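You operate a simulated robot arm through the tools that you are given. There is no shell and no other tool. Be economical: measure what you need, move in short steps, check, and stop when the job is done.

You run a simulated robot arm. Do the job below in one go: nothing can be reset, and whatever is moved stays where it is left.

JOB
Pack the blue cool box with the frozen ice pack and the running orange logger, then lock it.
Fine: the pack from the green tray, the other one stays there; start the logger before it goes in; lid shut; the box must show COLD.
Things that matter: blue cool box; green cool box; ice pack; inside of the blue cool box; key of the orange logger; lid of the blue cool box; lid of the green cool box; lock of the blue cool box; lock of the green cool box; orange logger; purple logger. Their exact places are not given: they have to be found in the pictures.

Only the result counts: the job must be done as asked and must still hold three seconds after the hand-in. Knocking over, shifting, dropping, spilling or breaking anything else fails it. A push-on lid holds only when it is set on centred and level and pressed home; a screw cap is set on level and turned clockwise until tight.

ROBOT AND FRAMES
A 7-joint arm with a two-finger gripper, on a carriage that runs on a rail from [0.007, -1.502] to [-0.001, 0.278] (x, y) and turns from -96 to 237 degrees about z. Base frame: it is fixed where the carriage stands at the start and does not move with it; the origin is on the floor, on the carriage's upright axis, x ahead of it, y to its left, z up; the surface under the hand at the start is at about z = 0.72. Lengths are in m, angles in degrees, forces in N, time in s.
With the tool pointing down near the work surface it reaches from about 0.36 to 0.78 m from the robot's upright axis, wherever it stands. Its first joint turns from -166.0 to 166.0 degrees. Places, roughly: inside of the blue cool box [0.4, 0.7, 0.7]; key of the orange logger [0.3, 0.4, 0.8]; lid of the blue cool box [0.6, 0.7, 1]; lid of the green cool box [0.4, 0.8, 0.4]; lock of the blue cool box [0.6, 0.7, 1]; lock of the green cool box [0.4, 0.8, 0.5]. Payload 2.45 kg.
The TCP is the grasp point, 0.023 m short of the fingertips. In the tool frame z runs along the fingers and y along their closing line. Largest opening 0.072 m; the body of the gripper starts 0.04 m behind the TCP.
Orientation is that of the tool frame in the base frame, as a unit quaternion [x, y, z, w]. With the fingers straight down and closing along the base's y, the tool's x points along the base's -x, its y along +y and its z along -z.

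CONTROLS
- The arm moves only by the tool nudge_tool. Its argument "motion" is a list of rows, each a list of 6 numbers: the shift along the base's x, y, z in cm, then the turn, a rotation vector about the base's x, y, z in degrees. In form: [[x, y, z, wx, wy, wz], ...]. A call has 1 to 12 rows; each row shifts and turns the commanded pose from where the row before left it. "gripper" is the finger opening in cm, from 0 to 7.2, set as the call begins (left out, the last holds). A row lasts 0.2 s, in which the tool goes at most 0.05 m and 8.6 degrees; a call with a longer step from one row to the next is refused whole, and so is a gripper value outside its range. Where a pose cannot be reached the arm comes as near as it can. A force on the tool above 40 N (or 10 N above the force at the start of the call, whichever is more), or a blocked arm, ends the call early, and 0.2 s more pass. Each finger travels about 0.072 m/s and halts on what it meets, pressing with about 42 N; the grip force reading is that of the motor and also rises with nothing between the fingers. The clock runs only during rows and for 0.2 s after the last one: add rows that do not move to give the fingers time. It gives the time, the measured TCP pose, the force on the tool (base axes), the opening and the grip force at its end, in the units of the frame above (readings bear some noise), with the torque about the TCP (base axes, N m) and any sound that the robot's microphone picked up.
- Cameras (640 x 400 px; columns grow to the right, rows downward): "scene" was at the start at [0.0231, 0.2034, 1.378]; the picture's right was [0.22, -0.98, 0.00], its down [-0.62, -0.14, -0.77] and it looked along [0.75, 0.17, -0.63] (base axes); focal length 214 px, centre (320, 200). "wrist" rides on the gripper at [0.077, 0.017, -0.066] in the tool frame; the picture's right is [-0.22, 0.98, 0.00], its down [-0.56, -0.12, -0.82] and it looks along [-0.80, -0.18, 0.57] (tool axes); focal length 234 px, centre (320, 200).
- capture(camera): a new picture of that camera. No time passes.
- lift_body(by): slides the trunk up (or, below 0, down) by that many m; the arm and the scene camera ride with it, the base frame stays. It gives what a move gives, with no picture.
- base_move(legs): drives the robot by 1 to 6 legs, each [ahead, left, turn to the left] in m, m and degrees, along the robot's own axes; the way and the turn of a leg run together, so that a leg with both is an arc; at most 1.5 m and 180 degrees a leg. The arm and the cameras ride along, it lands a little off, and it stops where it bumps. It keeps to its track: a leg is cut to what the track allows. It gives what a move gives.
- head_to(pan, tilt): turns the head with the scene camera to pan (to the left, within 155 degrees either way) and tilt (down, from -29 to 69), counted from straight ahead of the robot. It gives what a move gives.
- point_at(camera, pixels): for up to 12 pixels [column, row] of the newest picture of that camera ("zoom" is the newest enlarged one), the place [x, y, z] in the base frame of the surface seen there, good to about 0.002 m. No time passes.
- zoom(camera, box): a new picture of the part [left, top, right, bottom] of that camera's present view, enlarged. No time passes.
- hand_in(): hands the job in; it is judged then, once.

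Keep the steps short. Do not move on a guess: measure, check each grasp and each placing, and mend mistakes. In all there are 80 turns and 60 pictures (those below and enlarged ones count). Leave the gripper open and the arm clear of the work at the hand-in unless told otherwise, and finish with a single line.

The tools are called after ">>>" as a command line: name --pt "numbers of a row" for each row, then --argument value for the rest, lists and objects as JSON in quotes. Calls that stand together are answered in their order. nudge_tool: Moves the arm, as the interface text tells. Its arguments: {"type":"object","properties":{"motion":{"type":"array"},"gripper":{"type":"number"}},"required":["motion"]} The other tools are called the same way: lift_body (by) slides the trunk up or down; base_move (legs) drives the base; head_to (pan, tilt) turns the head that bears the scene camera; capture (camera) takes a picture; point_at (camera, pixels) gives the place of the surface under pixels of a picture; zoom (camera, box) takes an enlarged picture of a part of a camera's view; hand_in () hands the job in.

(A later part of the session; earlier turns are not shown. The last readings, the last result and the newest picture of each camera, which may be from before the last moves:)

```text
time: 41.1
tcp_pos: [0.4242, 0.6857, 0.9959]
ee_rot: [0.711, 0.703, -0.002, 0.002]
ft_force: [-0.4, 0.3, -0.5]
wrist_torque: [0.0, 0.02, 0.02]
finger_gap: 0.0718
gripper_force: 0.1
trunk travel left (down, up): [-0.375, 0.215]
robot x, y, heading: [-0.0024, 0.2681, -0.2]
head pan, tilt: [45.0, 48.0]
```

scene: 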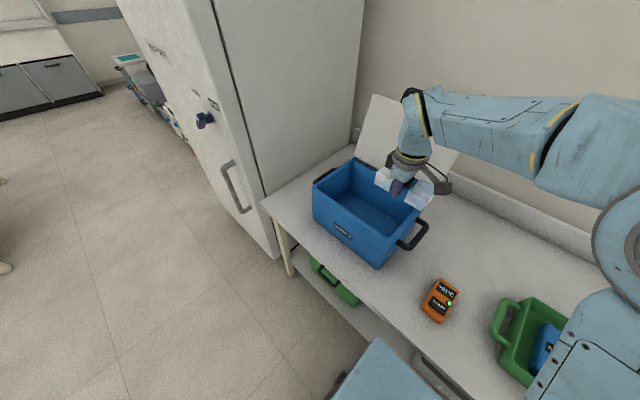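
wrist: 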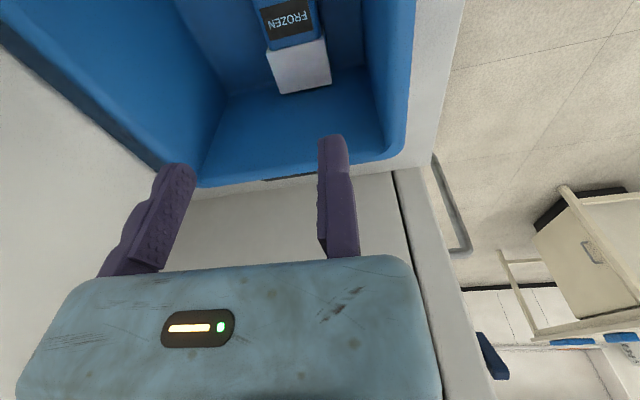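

That heading is reachable. Now go over the logger turning back +90°, open, at z ≈ 0.99.

>>> nudge_tool --pt "-0.52 -2.05 0 0 0 7.5" --pt "-0.52 -2.05 0 0 0 7.5" --pt "-0.52 -2.05 0 0 0 7.5" --pt "-0.52 -2.05 0 0 0 7.5" --pt "-0.52 -2.05 0 0 0 7.5" --pt "-0.52 -2.05 0 0 0 7.5" --pt "-0.52 -2.05 0 0 0 7.5" --pt "-0.52 -2.05 0 0 0 7.5" --pt "-0.52 -2.05 0 0 0 7.5" --pt "-0.52 -2.05 0 0 0 7.5" --pt "-0.52 -2.05 0 0 0 7.5" --pt "-0.52 -2.05 0 0 0 7.5"

>>> nudge_tool --pt "0 0 -3 0 0 0" --pt "0 0 -4 0 0 0" --pt "0 0 -4 0 0 0" --pt "0 0 -3 0 0 0" --pt "0 0 0 0 0 0"

>>> capture --camera "wrist"

```text
time: 43.7
tcp_pos: [0.3623, 0.4377, 0.9967]
ee_rot: [0.003, 1.0, 0.0, 0.002]
ft_force: [0.2, -0.2, 0.7]
wrist_torque: [0.03, 0.03, -0.02]
finger_gap: 0.0718
gripper_force: 0.0
trunk travel left (down, up): [-0.375, 0.215]
robot x, y, heading: [-0.004, 0.2697, -0.3]
head pan, tilt: [45.0, 48.0]
```

```text
time: 44.9
tcp_pos: [0.3626, 0.4404, 0.8556]
ee_rot: [0.005, 1.0, 0.001, 0.002]
ft_force: [-1.1, 0.1, -1.1]
wrist_torque: [-0.01, 0.01, -0.03]
finger_gap: 0.072
gripper_force: 0.1
trunk travel left (down, up): [-0.375, 0.215]
robot x, y, heading: [-0.0023, 0.2696, -0.3]
head pan, tilt: [45.0, 48.0]
```

```text
35 pictures are left
```

wrist: 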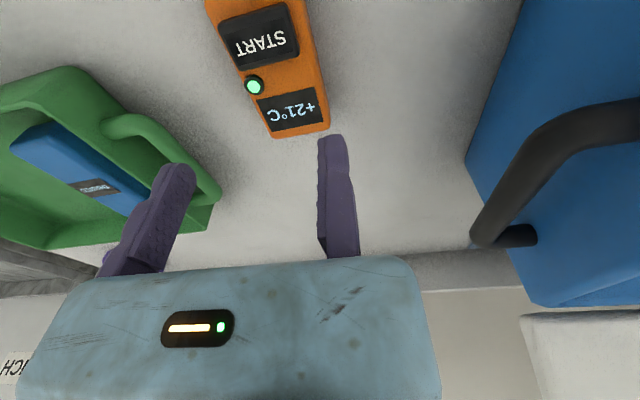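

>>> point_at --camera "wrist" --pixels '[[273, 136], [326, 120], [308, 20], [327, 115], [316, 60], [230, 40], [268, 125], [215, 10], [240, 60], [302, 10], [290, 132], [250, 90]]'

```text
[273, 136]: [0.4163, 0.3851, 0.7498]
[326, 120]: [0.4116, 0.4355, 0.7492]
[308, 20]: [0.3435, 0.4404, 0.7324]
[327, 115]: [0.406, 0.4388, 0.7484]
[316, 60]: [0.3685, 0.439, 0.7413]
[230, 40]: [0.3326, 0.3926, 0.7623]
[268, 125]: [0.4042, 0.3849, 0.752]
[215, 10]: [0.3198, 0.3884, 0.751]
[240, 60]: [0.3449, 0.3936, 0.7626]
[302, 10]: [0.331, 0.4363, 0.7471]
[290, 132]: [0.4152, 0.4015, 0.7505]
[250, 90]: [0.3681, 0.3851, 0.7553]
```

Logger spans y 0.382–0.440, x 0.313–0.417, top 0.751. Shift TCP to y 0.445, x 0.365 and descend to 0.747.

>>> nudge_tool --pt "0.2 0.5 -2 0 0 0" --pt "0 0 -3 0 0 0" --pt "0 0 -3 0 0 0" --pt "0 0 -1.6 0 0 0" --pt "0 0 -1.1 0 0 0" --pt "0 0 0 0 0 0"

>>> capture --camera "wrist"

```text
time: 46.3
tcp_pos: [0.3629, 0.4453, 0.75]
ee_rot: [0.004, 1.0, 0.0, 0.004]
ft_force: [0.3, -0.2, 0.2]
wrist_torque: [0.0, -0.02, 0.01]
finger_gap: 0.0722
gripper_force: 0.0
trunk travel left (down, up): [-0.375, 0.215]
robot x, y, heading: [-0.0027, 0.2696, -0.4]
head pan, tilt: [45.0, 48.0]
```

```text
34 pictures are left
```

wrist: 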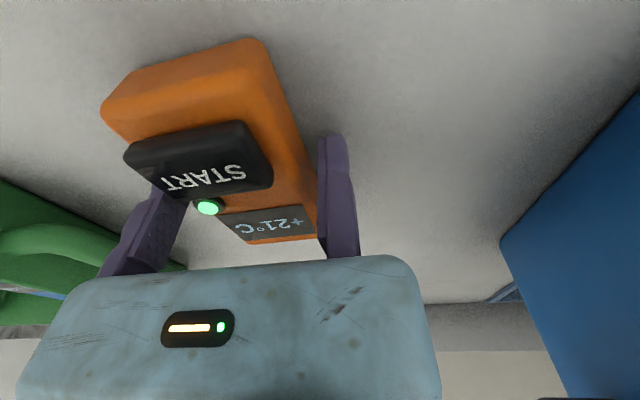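

Fingers straddle the logger's body. Lower 3 mm, close, and lift 8 mm slowly.

>>> nudge_tool --pt "0 0 -0.3 0 0 0" --pt "0 0 0 0 0 0"

>>> nudge_tool --pt "0 0 0 0 0 0" --pt "0 0 0 0 0 0" --pt "0 0 0 0 0 0" --pt "0 0 0 0 0 0" --pt "0 0 0 0 0 0" --pt "0 0 0.2 0 0 0" --pt "0 0 0.3 0 0 0" --pt "0 0 0.5 0 0 0" --pt "0 0 0.5 0 0 0" --pt "0 0 0 0 0 0" --gripper 0

>>> capture --camera "wrist"

```text
time: 46.9
tcp_pos: [0.3639, 0.4457, 0.7474]
ee_rot: [0.004, 1.0, 0.0, 0.003]
ft_force: [0.0, 0.2, 0.2]
wrist_torque: [0.02, -0.01, -0.01]
finger_gap: 0.0719
gripper_force: 0.0
trunk travel left (down, up): [-0.375, 0.215]
robot x, y, heading: [0.0023, 0.2697, -0.2]
head pan, tilt: [45.0, 48.0]
```

```text
time: 49.1
tcp_pos: [0.3628, 0.4451, 0.7611]
ee_rot: [0.004, 1.0, 0.001, 0.003]
ft_force: [0.3, 0.2, -2.3]
wrist_torque: [0.06, 0.0, 0.0]
finger_gap: 0.0571
gripper_force: 41.9
trunk travel left (down, up): [-0.375, 0.215]
robot x, y, heading: [-0.0021, 0.2701, -0.4]
head pan, tilt: [45.0, 48.0]
```

```text
33 pictures are left
```

wrist: 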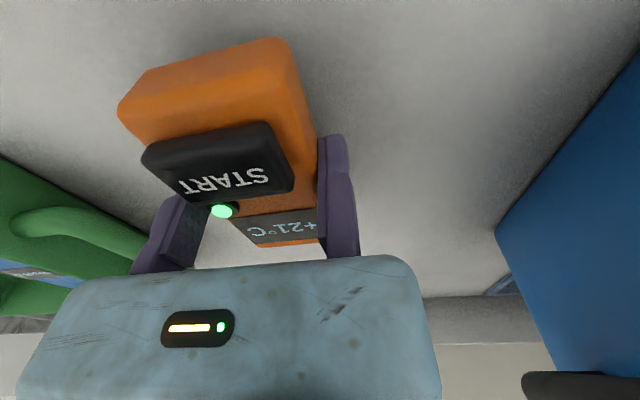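

Logger held (5.7 cm, −2.3 N), still green. Lift to ~0.98.

>>> nudge_tool --pt "0 0 1 0 0 0" --pt "0 0 1.6 0 0 0" --pt "0 0 2 0 0 0" --pt "0 0 2.2 0 0 0" --pt "0 0 2.2 0 0 0" --pt "0 0 2.2 0 0 0" --pt "0 0 2.2 0 0 0" --pt "0 0 2.2 0 0 0" --pt "0 0 2.2 0 0 0" --pt "0 0 2.2 0 0 0" --pt "0 0 1.5 0 0 0" --pt "0 0 0.8 0 0 0"

>>> nudge_tool --pt "0.4 0.8 0 0 0 -7.5" --pt "0.8 1.8 0 0 0 -7.5" --pt "0.8 1.9 0 0 0 -7.5" --pt "0.8 1.9 0 0 0 -7.5" --pt "0.8 1.9 0 0 0 -7.5" --pt "0.8 1.9 0 0 0 -7.5" --pt "0.8 1.9 0 0 0 -7.5" --pt "0.8 1.9 0 0 0 -7.5" --pt "0.8 1.9 0 0 0 -7.5" --pt "0.8 1.9 0 0 0 -7.5" --pt "0.8 1.9 0 0 0 -7.5" --pt "0.8 1.8 0 0 0 -7.5"

>>> capture --camera "wrist"

```text
time: 51.7
tcp_pos: [0.3638, 0.4458, 0.9839]
ee_rot: [0.005, 1.0, 0.0, 0.003]
ft_force: [-0.4, -0.1, -1.3]
wrist_torque: [0.05, 0.03, -0.01]
finger_gap: 0.0573
gripper_force: 41.9
trunk travel left (down, up): [-0.375, 0.215]
robot x, y, heading: [-0.0009, 0.2678, -0.2]
head pan, tilt: [45.0, 48.0]
```

```text
time: 54.3
tcp_pos: [0.4568, 0.6603, 0.9824]
ee_rot: [0.711, 0.704, -0.001, 0.002]
ft_force: [-0.6, -0.1, -1.1]
wrist_torque: [0.01, -0.04, -0.04]
finger_gap: 0.0571
gripper_force: 41.9
trunk travel left (down, up): [-0.375, 0.215]
robot x, y, heading: [0.0022, 0.2719, -0.3]
head pan, tilt: [45.0, 48.0]
```

```text
32 pictures are left
```

wrist: 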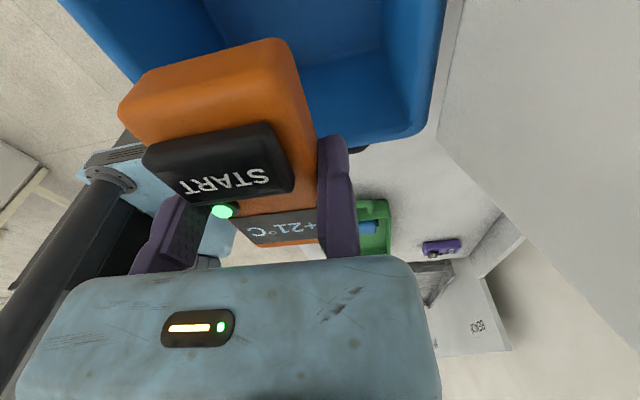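

Check walls and logger ends relative to the box.

>>> point_at --camera "wrist" --pixels '[[360, 110], [375, 135], [410, 60], [425, 90], [240, 50], [300, 243], [130, 108], [340, 80], [165, 60], [350, 60]]'

```text
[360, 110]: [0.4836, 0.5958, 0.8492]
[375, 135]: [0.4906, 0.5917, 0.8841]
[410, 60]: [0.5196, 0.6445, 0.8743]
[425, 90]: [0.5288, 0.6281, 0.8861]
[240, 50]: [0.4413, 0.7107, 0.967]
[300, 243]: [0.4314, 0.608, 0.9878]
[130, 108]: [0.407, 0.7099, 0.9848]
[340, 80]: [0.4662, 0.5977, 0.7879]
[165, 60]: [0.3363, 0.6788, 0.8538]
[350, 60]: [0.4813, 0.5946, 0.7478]
```

Logger y 0.607–0.712; free space is 0.595–0.729. Descend with +2 mm in y to TCP 0.768.

>>> nudge_tool --pt "-0.1 0.2 -1.4 0 0 0" --pt "0 0 -3 0 0 0" --pt "0 0 -3 0 0 0" --pt "0 0 -3 0 0 0" --pt "0 0 -3 0 0 0" --pt "0 0 -3 0 0 0" --pt "0 0 -2.5 0 0 0" --pt "0 0 -1.8 0 0 0" --pt "0 0 -0.7 0 0 0" --pt "0 0 0 0 0 0"

>>> nudge_tool --pt "0 0 -0.2 0 0 0" --pt "0 0 -0.2 0 0 0" --pt "0 0 -0.2 0 0 0" --pt "0 0 0 0 0 0"

```text
time: 56.5
tcp_pos: [0.4557, 0.6622, 0.7719]
ee_rot: [0.71, 0.704, -0.001, 0.003]
ft_force: [-0.5, 0.1, -2.4]
wrist_torque: [-0.01, -0.07, -0.03]
finger_gap: 0.0575
gripper_force: 41.7
trunk travel left (down, up): [-0.375, 0.215]
robot x, y, heading: [0.0002, 0.2683, -0.5]
head pan, tilt: [45.0, 48.0]
```

```text
time: 57.5
tcp_pos: [0.4554, 0.6629, 0.7636]
ee_rot: [0.711, 0.704, -0.002, 0.002]
ft_force: [-0.1, 0.0, -1.7]
wrist_torque: [-0.02, -0.01, -0.02]
finger_gap: 0.0573
gripper_force: 41.7
trunk travel left (down, up): [-0.375, 0.215]
robot x, y, heading: [-0.0014, 0.2696, -0.2]
head pan, tilt: [45.0, 48.0]
```

Still free; about 2–3 mm more to the floor.

>>> nudge_tool --pt "0 0 -0.1 0 0 0" --pt "0 0 -0.1 0 0 0" --pt "0 0 -0.1 0 0 0" --pt "0 0 0 0 0 0"

```text
time: 58.5
tcp_pos: [0.4558, 0.6622, 0.7603]
ee_rot: [0.71, 0.704, -0.001, 0.001]
ft_force: [0.2, -0.5, -1.1]
wrist_torque: [-0.02, -0.06, 0.0]
finger_gap: 0.0574
gripper_force: 41.5
trunk travel left (down, up): [-0.375, 0.215]
robot x, y, heading: [-0.0026, 0.2689, -0.0]
head pan, tilt: [45.0, 48.0]
```

>>> nudge_tool --pt "0 0 -0.1 0 0 0" --pt "0 0 -0.1 0 0 0" --pt "0 0 0 0 0 0"

```text
time: 59.3
tcp_pos: [0.4549, 0.6624, 0.7607]
ee_rot: [0.71, 0.704, -0.001, 0.002]
ft_force: [-1.2, -0.1, 12.4]
wrist_torque: [-0.8, 0.65, -0.08]
finger_gap: 0.0574
gripper_force: 41.8
trunk travel left (down, up): [-0.375, 0.215]
robot x, y, heading: [0.0002, 0.2703, -0.1]
head pan, tilt: [45.0, 48.0]
```

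The logger rests on the floor (12 N). Open, move the fixed finger 2 mm off (+x), and rise.

>>> nudge_tool --pt "0 0 0.1 0 0 0" --pt "0 0 0 0 0 0" --pt "0.25 0 0 0 0 0" --pt "0 0 0 0 0 0" --pt "0 0 1.5 0 0 0" --pt "0 0 3 0 0 0" --pt "0 0 4 0 0 0" --pt "0 0 4 0 0 0" --pt "0 0 4 0 0 0" --pt "0 0 4 0 0 0" --pt "0 0 2 0 0 0" --gripper 7.0

>>> capture --camera "wrist"

```text
time: 61.7
tcp_pos: [0.4569, 0.6618, 0.9852]
ee_rot: [0.71, 0.704, -0.002, 0.002]
ft_force: [-0.2, -1.0, -0.7]
wrist_torque: [0.0, 0.03, -0.01]
finger_gap: 0.0699
gripper_force: 0.0
trunk travel left (down, up): [-0.375, 0.215]
robot x, y, heading: [-0.0041, 0.268, -0.0]
head pan, tilt: [45.0, 48.0]
```

```text
31 pictures are left
```

wrist: 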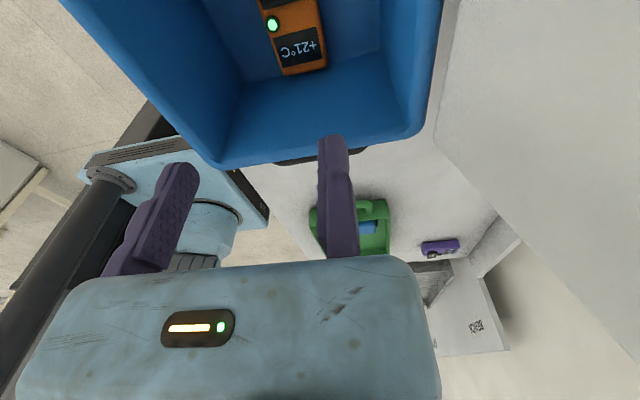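

The running logger sits in the box. Next the lid: its handle bar is at about (0.612, 0.734, 1.13). Rise to z ≈ 1.22 at y ≈ 0.735 and look at lid and lock.

>>> nudge_tool --pt "0 0 4 0 0 0" --pt "0 1 4 0 0 0" --pt "0 2 4 0 0 0" --pt "0 2 4 0 0 0" --pt "0 2 4 0 0 0" --pt "0 0.3 4 0 0 0" --pt "0 0 0 0 0 0"

>>> capture --camera "wrist"

>>> zoom --camera "scene" --box '[290, 60, 490, 260]'

```text
time: 63.3
tcp_pos: [0.4567, 0.7068, 1.1349]
ee_rot: [0.71, 0.704, -0.001, 0.002]
ft_force: [0.5, 0.2, -0.5]
wrist_torque: [-0.02, -0.03, -0.04]
finger_gap: 0.07
gripper_force: 0.0
out of reach, approached as far as the arm can: row 4, 5, 6
trunk travel left (down, up): [-0.375, 0.215]
robot x, y, heading: [-0.0019, 0.2674, -0.1]
head pan, tilt: [45.0, 48.0]
```

```text
30 pictures are left
```

wrist: 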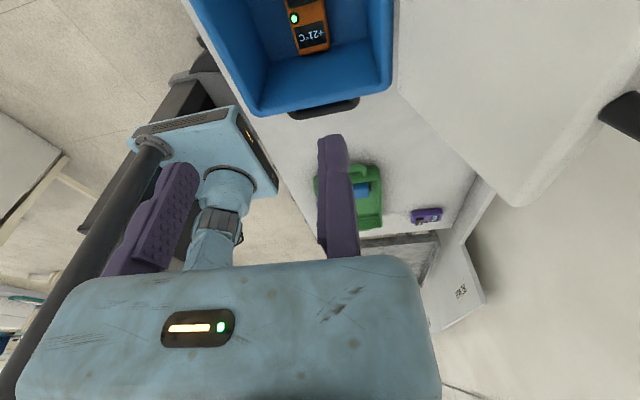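

```text
2.00 times, centred on (390, 160) of scene
```

zoom: 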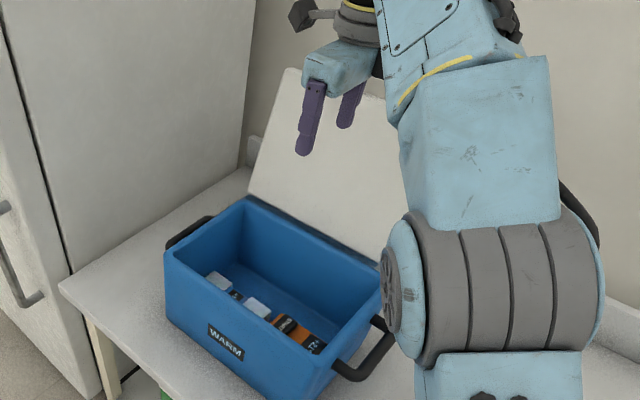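

Out of reach this high; raise the trunk 0.2 m.

>>> lift_body --by 0.2

>>> nudge_tool --pt "-0.3 0 0 0 0 8" --pt "-0.3 0 0 0 0 8" --pt "-0.3 0 0 0 0 8" --pt "-0.3 0 0 0 0 8" --pt "-0.3 0 0 0 0 8" --pt "-0.3 0 0 0 0 8" --pt "0 0 0 0 0 8" --pt "0 0 0 0 0 8" --pt "0 0 0 0 0 8" --pt "0 0 0 0 0 8" --pt "0 0 0 0 0 8" --pt "0 0 0 0 0 0"

```text
time: 65.5
tcp_pos: [0.457, 0.7072, 1.3337]
ee_rot: [0.71, 0.704, -0.001, 0.001]
ft_force: [-0.1, -0.6, -0.2]
wrist_torque: [0.03, 0.04, 0.03]
finger_gap: 0.0702
gripper_force: 0.0
trunk travel left (down, up): [-0.575, 0.015]
robot x, y, heading: [-0.0027, 0.2671, -0.2]
head pan, tilt: [45.0, 48.0]
```

```text
time: 68.1
tcp_pos: [0.4384, 0.7056, 1.3349]
ee_rot: [0.021, 1.0, 0.0, 0.001]
ft_force: [-0.7, -0.5, 0.4]
wrist_torque: [0.02, -0.03, 0.01]
finger_gap: 0.07
gripper_force: 0.0
trunk travel left (down, up): [-0.575, 0.015]
robot x, y, heading: [-0.0029, 0.2691, -0.3]
head pan, tilt: [45.0, 48.0]
```

Take a look from here at the handle, then keep turning.

>>> capture --camera "wrist"

```text
28 pictures are left
```

wrist: 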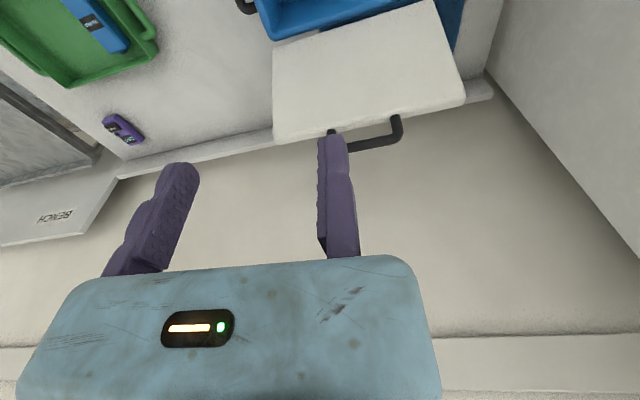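

Turn another 90° so that the fingers close along x (camera toward −y), staying high.

>>> nudge_tool --pt "0 0.3 0 0 0 8" --pt "0 0.3 0 0 0 8" --pt "0 0.3 0 0 0 8" --pt "0 0.3 0 0 0 8" --pt "0 0.3 0 0 0 8" --pt "0 0.3 0 0 0 8" --pt "0 0.3 0 0 0 8" --pt "0 0.3 0 0 0 8" --pt "0 0.3 0 0 0 8" --pt "0 0.3 0 0 0 8" --pt "0 0 0 0 0 8" --pt "0 0 0 0 0 4.4"

>>> nudge_tool --pt "3 0 0 0 0 0" --pt "3 0 0 0 0 0" --pt "3 0 0 0 0 0" --pt "3 0 -2 0 0 0" --pt "2 0 -3 0 0 0" --pt "1 0 -4 0 0 0" --pt "0 0 0 0 0 0" --gripper 6

>>> capture --camera "wrist"

>>> capture --camera "scene"

```text
time: 70.7
tcp_pos: [0.4377, 0.734, 1.3336]
ee_rot: [0.707, -0.707, -0.003, -0.002]
ft_force: [-0.9, 0.3, -0.2]
wrist_torque: [0.01, 0.0, -0.03]
finger_gap: 0.0697
gripper_force: 0.1
trunk travel left (down, up): [-0.575, 0.015]
robot x, y, heading: [-0.0001, 0.2706, -0.1]
head pan, tilt: [45.0, 48.0]
```

```text
time: 72.3
tcp_pos: [0.4858, 0.7245, 1.2577]
ee_rot: [-0.706, 0.708, 0.002, 0.001]
ft_force: [-0.2, 0.8, 0.0]
wrist_torque: [0.0, -0.01, 0.02]
finger_gap: 0.0602
gripper_force: 0.2
out of reach, approached as far as the arm can: row 1, 2, 3, 4
trunk travel left (down, up): [-0.575, 0.015]
robot x, y, heading: [-0.0035, 0.2671, 0.0]
head pan, tilt: [45.0, 48.0]
```

```text
27 pictures are left
```

wrist: 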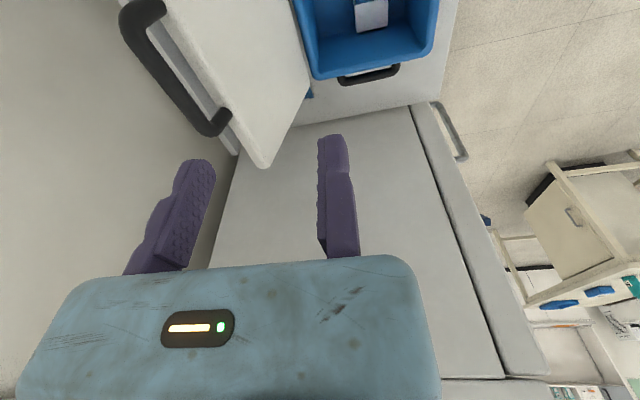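

```text
26 pictures are left
```

scene: 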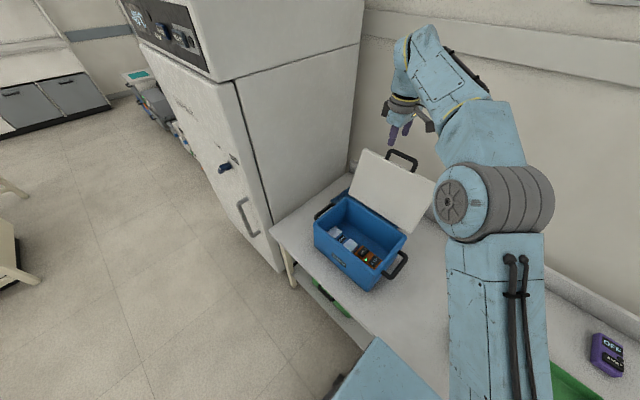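

Rows 5–6 were reachable; see where it settles.

>>> nudge_tool --pt "0 0 0 0 0 0" --pt "0 0 0 0 0 0" --pt "0 0 0 0 0 0"

```text
time: 73.1
tcp_pos: [0.486, 0.7243, 1.2589]
ee_rot: [-0.706, 0.708, 0.003, 0.001]
ft_force: [-0.2, 0.6, 0.6]
wrist_torque: [0.01, -0.03, 0.02]
finger_gap: 0.0597
gripper_force: 0.1
trunk travel left (down, up): [-0.575, 0.015]
robot x, y, heading: [-0.0005, 0.2693, -0.3]
head pan, tilt: [45.0, 48.0]
```

Go forward and down toward a point above the handle: (0.60, 0.734, 1.18).

>>> nudge_tool --pt "1.5 0.2 -2.5 0 0 0" --pt "2 0.2 -2 0 0 0" --pt "2.5 0.2 -1.5 0 0 0" --pt "2.5 0.2 -1 0 0 0" --pt "2.5 0.2 -0.8 0 0 0" --pt "0 0 0 0 0 0"

>>> capture --camera "wrist"

```text
time: 74.5
tcp_pos: [0.5537, 0.7305, 1.1948]
ee_rot: [-0.706, 0.708, 0.001, 0.001]
ft_force: [0.1, -0.5, 0.1]
wrist_torque: [-0.05, 0.02, 0.0]
finger_gap: 0.0601
gripper_force: 0.0
out of reach, approached as far as the arm can: row 4, 5
trunk travel left (down, up): [-0.575, 0.015]
robot x, y, heading: [0.0011, 0.2703, -0.4]
head pan, tilt: [45.0, 48.0]
```

```text
25 pictures are left
```

wrist: 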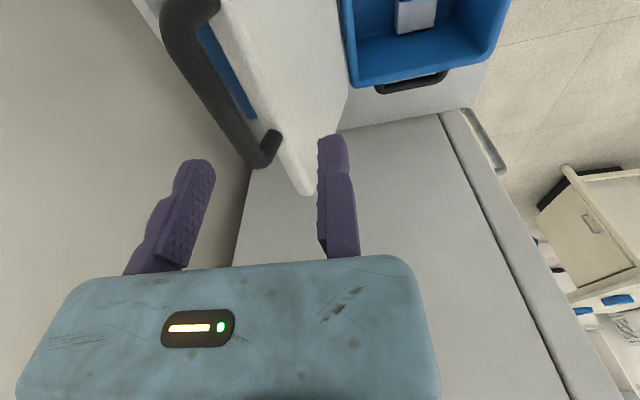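

Short of reach with the tool vertical; tilting the fingers forward (−20° about y) will help. First measure bar, lid edge and back (blue strip) in this picture.

>>> point_at --camera "wrist" --pixels '[[195, 60], [215, 100], [240, 140], [270, 145], [225, 80], [240, 105], [305, 190], [295, 160], [280, 110], [265, 100], [190, 15], [340, 60]]'

>>> nudge_tool --pt "0 0 0 0 -7 0" --pt "0 0 0 0 -7 0" --pt "0 0 0 0 -7 0" --pt "0 0 0 0 0 0" --gripper 5

```text
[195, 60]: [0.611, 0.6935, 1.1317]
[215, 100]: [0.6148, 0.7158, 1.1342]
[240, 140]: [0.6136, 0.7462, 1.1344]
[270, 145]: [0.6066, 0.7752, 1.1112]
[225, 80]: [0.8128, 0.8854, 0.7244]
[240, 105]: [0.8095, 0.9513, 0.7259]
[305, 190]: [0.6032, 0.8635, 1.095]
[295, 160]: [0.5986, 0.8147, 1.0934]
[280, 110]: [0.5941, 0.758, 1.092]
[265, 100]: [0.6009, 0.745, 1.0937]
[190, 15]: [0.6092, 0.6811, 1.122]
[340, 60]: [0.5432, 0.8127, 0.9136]
```

```text
time: 75.5
tcp_pos: [0.553, 0.7307, 1.1934]
ee_rot: [-0.695, 0.695, -0.127, 0.131]
ft_force: [-1.2, 0.0, 0.3]
wrist_torque: [-0.01, -0.02, 0.02]
finger_gap: 0.0499
gripper_force: 0.1
trunk travel left (down, up): [-0.575, 0.015]
robot x, y, heading: [-0.0027, 0.2692, -0.4]
head pan, tilt: [45.0, 48.0]
```

Tool tilted forward as wanted. Bar centre ≈ (0.6125, 0.734, 1.128). Move to the pre-grasp and then along the fingers so that they straddle the bar.

>>> nudge_tool --pt "2.4 0.3 -1.5 0 0 0" --pt "0.7 0 -1.9 0 0 0" --pt "0 0 0 0 0 0"

>>> capture --camera "wrist"

```text
time: 76.3
tcp_pos: [0.5854, 0.7329, 1.1596]
ee_rot: [-0.695, 0.696, -0.127, 0.13]
ft_force: [0.3, 0.4, -0.3]
wrist_torque: [0.0, -0.01, -0.01]
finger_gap: 0.0497
gripper_force: 0.2
trunk travel left (down, up): [-0.575, 0.015]
robot x, y, heading: [-0.0024, 0.2679, -0.1]
head pan, tilt: [45.0, 48.0]
```

```text
24 pictures are left
```

wrist: 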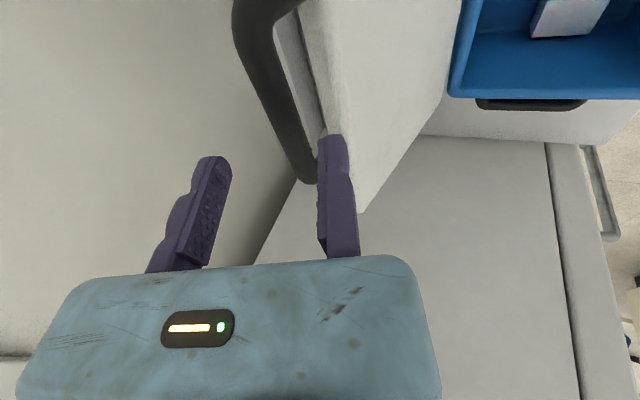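

The bar is between the fingers. Advance 3.4 cm along the fingers.

>>> nudge_tool --pt "0.5 0 -1.3 0 0 0" --pt "0.4 0 -1.1 0 0 0" --pt "0.3 0 -0.8 0 0 0" --pt "0 0 0 0 0 0"

>>> capture --camera "wrist"

```text
time: 77.3
tcp_pos: [0.5965, 0.7343, 1.1284]
ee_rot: [-0.695, 0.695, -0.127, 0.13]
ft_force: [0.5, 0.0, 0.0]
wrist_torque: [0.0, -0.03, 0.02]
finger_gap: 0.0501
gripper_force: 0.1
trunk travel left (down, up): [-0.575, 0.015]
robot x, y, heading: [-0.0018, 0.2668, -0.1]
head pan, tilt: [45.0, 48.0]
```

```text
23 pictures are left
```

wrist: 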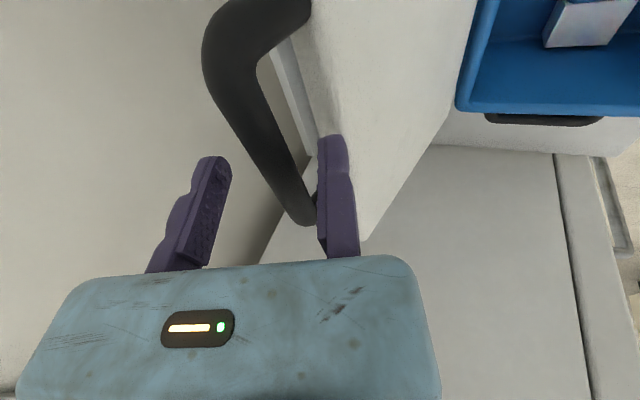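

Set the fingers to a 2 cm cage round the bar and swing it forward by the first 20° of arc (hinge estimated at x 0.545, z 0.893).

>>> nudge_tool --pt "0 0 0 0 0 0" --pt "0 0 0 0 0 0" --pt "0 0 0 0 0 0" --pt "-1.04 0 0.27 0 0 0" --pt "-1.04 0 0.23 0 0 0" --pt "-2.11 0 0.32 0 0 0" --pt "-2.13 0 0.13 0 0 0" --pt "-2.14 0 -0.06 0 0 0" --pt "0 0 0 0 0 0" --gripper 2.0

>>> capture --camera "wrist"

```text
time: 79.3
tcp_pos: [0.5121, 0.7343, 1.1391]
ee_rot: [-0.695, 0.695, -0.128, 0.131]
ft_force: [-0.3, -0.3, -0.2]
wrist_torque: [-0.01, -0.03, 0.03]
finger_gap: 0.0197
gripper_force: 0.0
trunk travel left (down, up): [-0.575, 0.015]
robot x, y, heading: [-0.0026, 0.2671, -0.4]
head pan, tilt: [45.0, 48.0]
```

```text
22 pictures are left
```

wrist: 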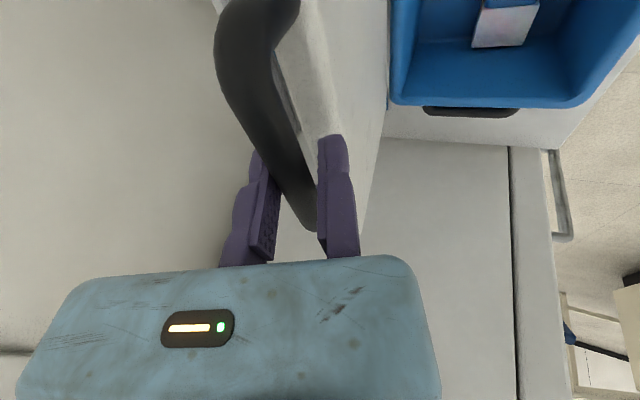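

The lid follows with no force. Measure bar and lid edge now to refine the hinge position.

>>> point_at --camera "wrist" --pixels '[[250, 80], [275, 130], [300, 190], [365, 200], [340, 120], [310, 60], [375, 100], [285, 90], [325, 100]]'

```text
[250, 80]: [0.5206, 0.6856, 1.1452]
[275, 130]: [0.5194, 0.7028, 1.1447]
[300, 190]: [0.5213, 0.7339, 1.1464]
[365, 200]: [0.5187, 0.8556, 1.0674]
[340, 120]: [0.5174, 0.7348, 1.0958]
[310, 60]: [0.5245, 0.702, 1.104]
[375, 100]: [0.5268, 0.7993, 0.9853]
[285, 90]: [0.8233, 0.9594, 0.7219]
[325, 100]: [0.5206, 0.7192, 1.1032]
```

Refined hinge: (0.544, 0.891), bar radius 0.248, bar now at 95.5°. Clamp the bar and swing on to 134°, turning the tool back to vertical.

>>> nudge_tool --pt "0 0 0 0 0 0" --pt "0 0 0 0 0 0" --pt "-2.35 0 -0.35 0 3 0" --pt "-2.31 0 -0.56 0 3 0" --pt "-2.25 0 -0.79 0 3 0" --pt "-2.16 0 -0.99 0 3 0" --pt "-2.06 0 -1.2 0 3 0" --pt "-1.93 0 -1.39 0 3 0" --pt "-1.79 0 -1.57 0 3 0" --pt "0 0 0 0 0 0" --gripper 0

```text
time: 81.5
tcp_pos: [0.3645, 0.7332, 1.0693]
ee_rot: [-0.707, 0.708, 0.002, 0.0]
ft_force: [-3.4, 0.7, 3.0]
wrist_torque: [0.27, 0.0, 0.09]
finger_gap: 0.0154
gripper_force: 41.0
trunk travel left (down, up): [-0.575, 0.015]
robot x, y, heading: [-0.0022, 0.2756, -0.0]
head pan, tilt: [45.0, 48.0]
```

Bar held (1.54 cm), small forces. Swing on to ~172°.

>>> nudge_tool --pt "-1.63 0 -1.73 0 0 0" --pt "-1.46 0 -1.88 0 0 0" --pt "-1.27 0 -2.02 0 0 0" --pt "-1.06 0 -2.12 0 0 0" --pt "-0.87 0 -2.22 0 0 0" --pt "-0.64 0 -2.29 0 0 0" --pt "-0.43 0 -2.34 0 0 0" --pt "0 0 0 0 0 0"

>>> capture --camera "scene"

>>> capture --camera "wrist"

```text
time: 83.3
tcp_pos: [0.2894, 0.7351, 0.9233]
ee_rot: [-0.706, 0.708, 0.002, 0.001]
ft_force: [-2.4, 0.0, -1.4]
wrist_torque: [-0.7, 0.08, 0.08]
finger_gap: 0.0153
gripper_force: 41.0
trunk travel left (down, up): [-0.575, 0.015]
robot x, y, heading: [-0.001, 0.2704, -0.5]
head pan, tilt: [45.0, 48.0]
```

```text
21 pictures are left
```

scene: 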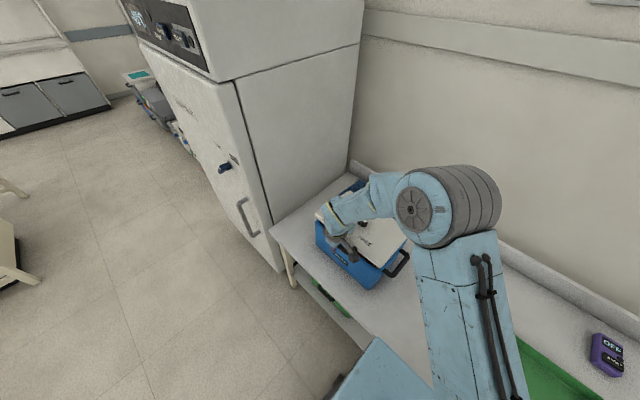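

```text
20 pictures are left
```

wrist: 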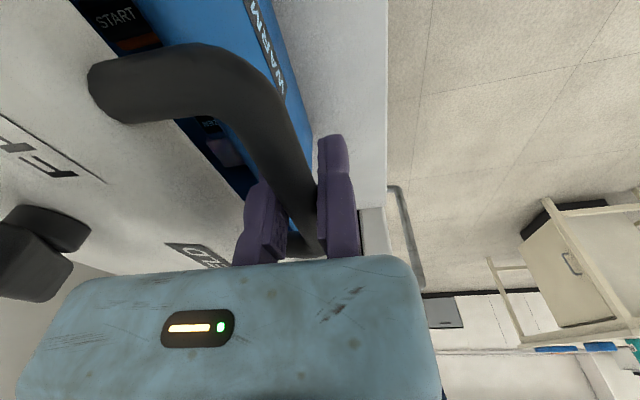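

The lid top bears a knob with markings (the lock). Lower the last ~3 cm gently.

>>> nudge_tool --pt "-0.1 0 -1.2 0 0 0" --pt "-0.1 0 -1.2 0 0 0" --pt "0 0 -0.3 0 0 0" --pt "0 0 -0.3 0 0 0" --pt "0 0 -0.2 0 0 0" --pt "0 0 0 0 0 0"

```text
time: 84.7
tcp_pos: [0.289, 0.7346, 0.8905]
ee_rot: [-0.707, 0.708, 0.002, 0.001]
ft_force: [-4.1, 0.9, -1.0]
wrist_torque: [0.37, -0.02, 0.06]
finger_gap: 0.015
gripper_force: 41.4
trunk travel left (down, up): [-0.575, 0.015]
robot x, y, heading: [0.0006, 0.2668, -0.7]
head pan, tilt: [45.0, 48.0]
```

>>> nudge_tool --pt "0 0 -0.2 0 0 0" --pt "0 0 -0.2 0 0 0" --pt "0 0 -0.2 0 0 0" --pt "0 0 0 0 0 0"

>>> zoom --camera "scene" --box '[290, 160, 430, 300]'

```text
time: 85.7
tcp_pos: [0.288, 0.7346, 0.8866]
ee_rot: [-0.707, 0.707, 0.002, 0.002]
ft_force: [-3.5, -0.8, 15.9]
wrist_torque: [-0.92, -0.15, -0.03]
finger_gap: 0.0152
gripper_force: 41.2
trunk travel left (down, up): [-0.575, 0.015]
robot x, y, heading: [-0.0001, 0.2719, -0.3]
head pan, tilt: [45.0, 48.0]
```

```text
2.86 times, centred on (360, 230) of scene
```

zoom: 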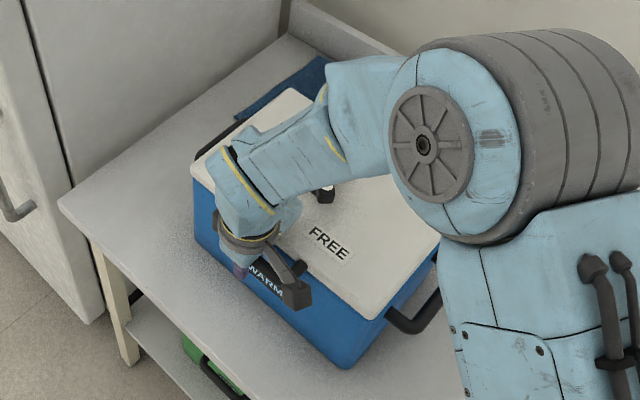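

Lid is down on the rim (16 N). Open to 2.0 cm and rise straight, then look at the lid from above.

>>> nudge_tool --pt "0 0 0 0 0 0" --pt "0 0 0.2 0 0 0" --pt "0 0 1 0 0 0" --pt "0 0 2 0 0 0" --pt "0 0 3 0 0 0" --pt "0 0 4 0 0 0" --pt "0 0 4 0 0 0" --pt "0 0 4 0 0 0" --pt "-1 -4 2 0 0 0" --pt "-1 -4 0 0 0 0" --pt "0 0 0 0 0 0" --gripper 2.0

>>> capture --camera "wrist"

>>> zoom --camera "scene" --box '[290, 160, 430, 300]'

```text
time: 88.1
tcp_pos: [0.2646, 0.6542, 1.087]
ee_rot: [-0.707, 0.707, 0.002, 0.0]
ft_force: [0.6, -1.0, -0.2]
wrist_torque: [-0.02, 0.03, 0.01]
finger_gap: 0.02
gripper_force: 0.0
trunk travel left (down, up): [-0.575, 0.015]
robot x, y, heading: [-0.0043, 0.2719, -0.3]
head pan, tilt: [45.0, 48.0]
```

```text
18 pictures are left
```

wrist: 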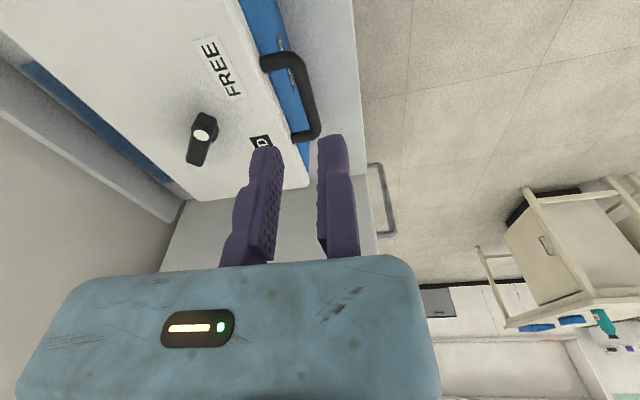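

```text
2.86 times, centred on (360, 230) of scene
```

zoom: 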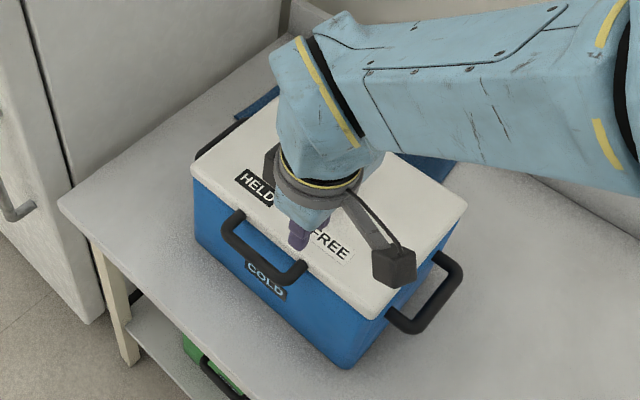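

The box now shows COLD. Zoom on the lock knob and its labels.

>>> zoom --camera "wrist" --box '[130, 20, 330, 200]'

```text
2.22 times, centred on (230, 110) of wrist
```

zoom: 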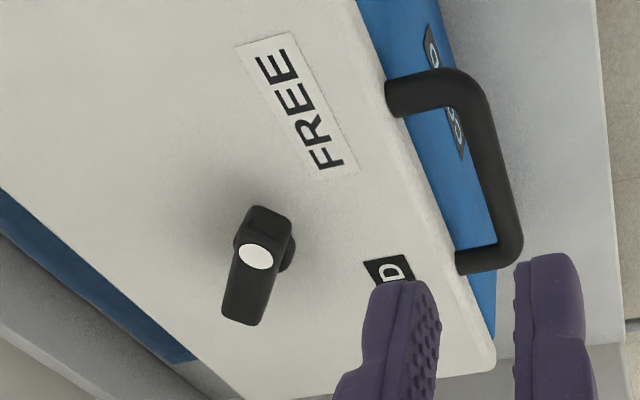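

>>> point_at --camera "zoom" --pixels '[[258, 256], [268, 212], [240, 318], [225, 312], [258, 322], [248, 215], [285, 215], [285, 265], [295, 100], [385, 270], [245, 290], [300, 240]]'

>>> nudge_tool --pt "-1 -4 2 0 0 0" --pt "0 -4 2 0 0 0" --pt "0 -4 1 0 0 0" --pt "0 -4 0 0 0 0" --pt "0 -4 0 0 0 0" --pt "0 -4 0 0 0 0" --pt "0 0 0 0 0 0" --gripper 6

>>> zoom --camera "scene" --box '[310, 170, 430, 290]'

```text
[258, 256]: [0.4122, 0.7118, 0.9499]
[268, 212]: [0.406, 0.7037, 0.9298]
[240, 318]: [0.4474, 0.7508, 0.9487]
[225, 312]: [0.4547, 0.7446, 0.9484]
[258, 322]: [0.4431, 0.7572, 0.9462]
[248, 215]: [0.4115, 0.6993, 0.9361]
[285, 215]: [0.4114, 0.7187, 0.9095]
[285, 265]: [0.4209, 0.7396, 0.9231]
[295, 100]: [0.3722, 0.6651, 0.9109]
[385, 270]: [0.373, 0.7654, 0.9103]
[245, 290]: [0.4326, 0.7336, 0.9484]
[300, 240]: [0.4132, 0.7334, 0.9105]
```

```text
time: 89.7
tcp_pos: [0.2577, 0.4098, 1.1374]
ee_rot: [-0.707, 0.707, 0.001, 0.001]
ft_force: [0.4, 0.0, 0.6]
wrist_torque: [0.02, -0.04, -0.03]
finger_gap: 0.0598
gripper_force: 0.0
trunk travel left (down, up): [-0.575, 0.015]
robot x, y, heading: [-0.0031, 0.27, -0.2]
head pan, tilt: [45.0, 48.0]
```

```text
3.33 times, centred on (370, 230) of scene
```

zoom: 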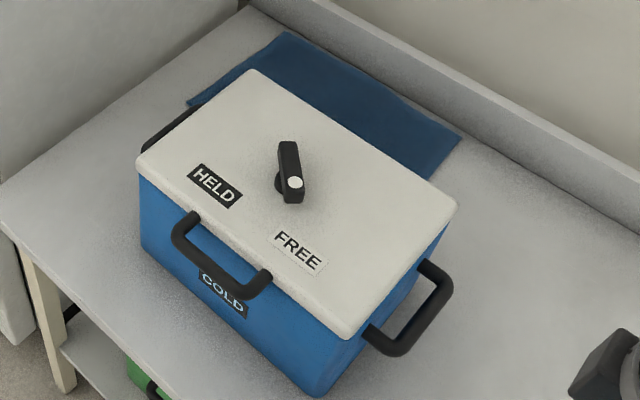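

Clear view: white dot end of the lever points to FREE (225°), HELD is at ~135°, so it must turn −90° (clockwise from above). Measure lever and post exactly.

>>> zoom --camera "scene" --box '[345, 190, 385, 215]'

```text
16.00 times, centred on (365, 202) of scene
```

zoom: 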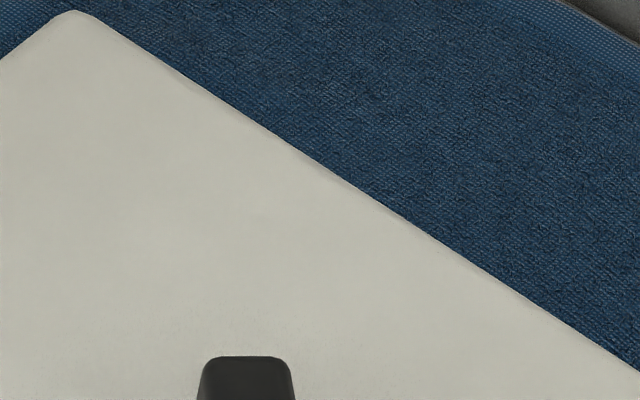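

>>> zoom --camera "scene" --box '[338, 206, 386, 236]'

```text
13.33 times, centred on (362, 221) of scene
```

zoom: 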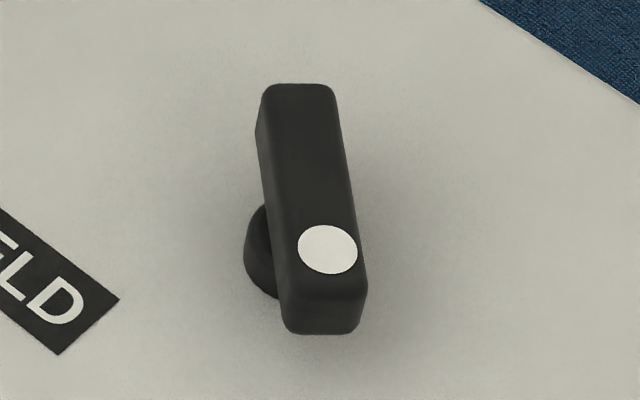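

>>> point_at --camera "zoom" --pixels '[[328, 250], [275, 92], [332, 92], [280, 290], [360, 285], [300, 95], [322, 285], [255, 215], [250, 270], [275, 297], [325, 320], [310, 190]]'

```text
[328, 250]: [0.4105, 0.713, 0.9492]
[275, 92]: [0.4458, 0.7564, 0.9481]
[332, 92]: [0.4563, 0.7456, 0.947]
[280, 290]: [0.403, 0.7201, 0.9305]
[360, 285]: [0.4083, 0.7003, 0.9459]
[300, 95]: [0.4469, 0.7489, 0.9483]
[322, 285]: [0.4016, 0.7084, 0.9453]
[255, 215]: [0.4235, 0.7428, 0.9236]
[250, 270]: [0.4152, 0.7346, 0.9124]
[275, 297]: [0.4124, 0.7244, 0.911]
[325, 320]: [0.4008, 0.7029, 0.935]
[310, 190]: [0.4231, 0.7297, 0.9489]
```

Lever centre/pivot = (0.428, 0.728), width 1.5 cm, top 0.949, underside ≈ 0.93. Go above it with the tool turned −45° so that the fingers close across the lever.

>>> nudge_tool --pt "1.81 3.62 0 0 0 -5" --pt "1.81 3.62 0 0 0 -5" --pt "1.81 3.62 0 0 0 -5" --pt "1.81 3.62 -1 0 0 -5" --pt "1.81 3.62 -1 0 0 -5" --pt "1.81 3.62 -1 0 0 -5" --pt "1.81 3.62 -2 0 0 -5" --pt "1.81 3.62 -2 0 0 -5" --pt "1.81 3.62 -2 0 0 -5" --pt "0 0 0 0 0 0" --gripper 4

>>> capture --camera "wrist"

```text
time: 91.9
tcp_pos: [0.4226, 0.7401, 1.0476]
ee_rot: [-0.381, 0.925, 0.001, 0.002]
ft_force: [-0.5, 0.8, -0.4]
wrist_torque: [-0.03, 0.04, -0.03]
finger_gap: 0.0401
gripper_force: 0.1
trunk travel left (down, up): [-0.575, 0.015]
robot x, y, heading: [0.0007, 0.2704, -0.3]
head pan, tilt: [45.0, 48.0]
```

```text
12 pictures are left
```

wrist: 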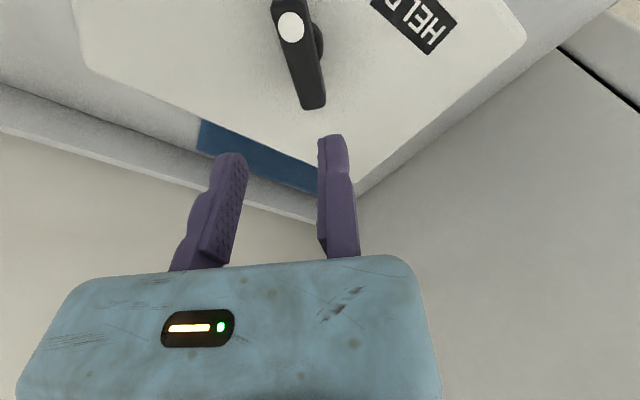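

Shift to (0.4206, 0.7354) and lower to TCP z 0.958.

>>> nudge_tool --pt "-0.2 -0.45 -1 0 0 0" --pt "0 0 -3 0 0 0" --pt "0 0 -3 0 0 0" --pt "0 0 -1.5 0 0 0" --pt "0 0 -0.4 0 0 0" --pt "0 0 0 0 0 0"

>>> capture --camera "wrist"

```text
time: 93.3
tcp_pos: [0.4184, 0.7354, 0.9579]
ee_rot: [-0.382, 0.924, 0.002, 0.002]
ft_force: [-0.2, 0.7, 0.5]
wrist_torque: [0.0, -0.02, -0.02]
finger_gap: 0.04
gripper_force: 0.1
trunk travel left (down, up): [-0.575, 0.015]
robot x, y, heading: [0.0006, 0.2673, -0.5]
head pan, tilt: [45.0, 48.0]
```

```text
11 pictures are left
```

wrist: 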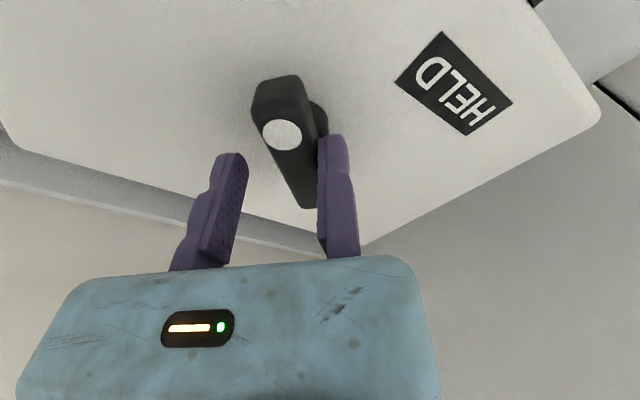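

The lever is between the fingers. Move 2.8 mm toward it, lower 1.5 mm, and close.

>>> nudge_tool --pt "0.2 -0.2 -0.15 0 0 0" --pt "0 0 0 0 0 0"

>>> nudge_tool --pt "0 0 0 0 0 0" --pt "0 0 0 0 0 0" --pt "0 0 0 0 0 0" --pt "0 0 0 0 0 0" --gripper 0

```text
time: 93.9
tcp_pos: [0.42, 0.7342, 0.9553]
ee_rot: [-0.382, 0.924, 0.002, 0.002]
ft_force: [-3.8, 2.8, 1.0]
wrist_torque: [0.07, -0.02, -0.02]
finger_gap: 0.04
gripper_force: 0.1
trunk travel left (down, up): [-0.575, 0.015]
robot x, y, heading: [-0.0029, 0.2671, -0.1]
head pan, tilt: [45.0, 48.0]
```

```text
time: 94.9
tcp_pos: [0.4205, 0.7332, 0.9553]
ee_rot: [-0.382, 0.924, 0.001, 0.002]
ft_force: [-1.5, 1.9, 0.8]
wrist_torque: [0.03, 0.05, 0.0]
finger_gap: 0.0204
gripper_force: 41.8
trunk travel left (down, up): [-0.575, 0.015]
robot x, y, heading: [-0.0027, 0.2679, -0.1]
head pan, tilt: [45.0, 48.0]
```

Lever clamped (2.0 cm). Turn clockwise about the pivot (0.4277, 0.726): first 45°.

>>> nudge_tool --pt "0.1 0.09 0 0 0 -7.5" --pt "0.11 0.07 0 0 0 -7.5" --pt "0.12 0.06 0 0 0 -7.5" --pt "0.13 0.04 0 0 0 -7.5" --pt "0.13 0.03 0 0 0 -7.5" --pt "0.13 0.01 0 0 0 -7.5" --pt "0 0 0 0 0 0"

```text
time: 96.5
tcp_pos: [0.4278, 0.7374, 0.9562]
ee_rot: [0.001, 1.0, 0.0, 0.002]
ft_force: [0.6, 2.8, -0.4]
wrist_torque: [0.06, 0.38, -0.01]
finger_gap: 0.0203
gripper_force: 42.0
trunk travel left (down, up): [-0.575, 0.015]
robot x, y, heading: [0.0016, 0.2718, -0.1]
head pan, tilt: [45.0, 48.0]
```

Turning freely. The second 45°.

>>> nudge_tool --pt "0.13 -0.01 0 0 0 -7.5" --pt "0.13 -0.03 0 0 0 -7.5" --pt "0.13 -0.04 0 0 0 -7.5" --pt "0.12 -0.06 0 0 0 -7.5" --pt "0.11 -0.07 0 0 0 -7.5" --pt "0.1 -0.09 0 0 0 -7.5" --pt "0 0 0 0 0 0"

>>> capture --camera "wrist"

```text
time: 98.1
tcp_pos: [0.4365, 0.7341, 0.9557]
ee_rot: [0.384, 0.923, -0.001, 0.001]
ft_force: [1.0, 0.1, 1.0]
wrist_torque: [0.28, 0.38, -0.03]
finger_gap: 0.0205
gripper_force: 42.1
trunk travel left (down, up): [-0.575, 0.015]
robot x, y, heading: [-0.0014, 0.2687, -0.2]
head pan, tilt: [45.0, 48.0]
```

```text
10 pictures are left
```

wrist: 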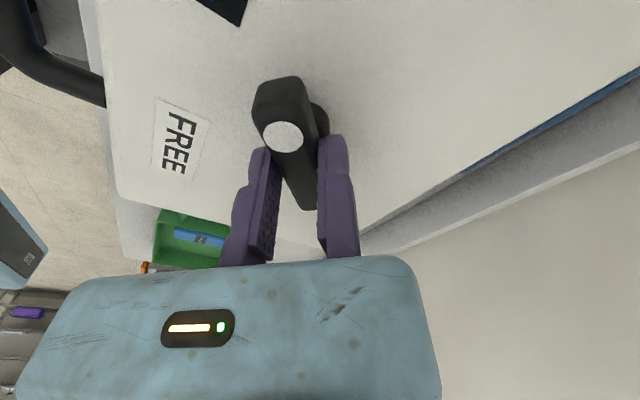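

Lever dot now points at HELD (~135°). Turn a little more to see whether there is a stop.

>>> nudge_tool --pt "0.03 -0.04 0 0 0 -2.5" --pt "0.03 -0.04 0 0 0 -2.5" --pt "0 0 0 0 0 0"

```text
time: 98.9
tcp_pos: [0.4357, 0.7328, 0.9565]
ee_rot: [0.424, 0.906, -0.001, 0.001]
ft_force: [1.6, -0.8, 0.4]
wrist_torque: [0.02, 0.41, 0.38]
finger_gap: 0.0203
gripper_force: 41.5
trunk travel left (down, up): [-0.575, 0.015]
robot x, y, heading: [-0.0034, 0.2676, -0.1]
head pan, tilt: [45.0, 48.0]
```

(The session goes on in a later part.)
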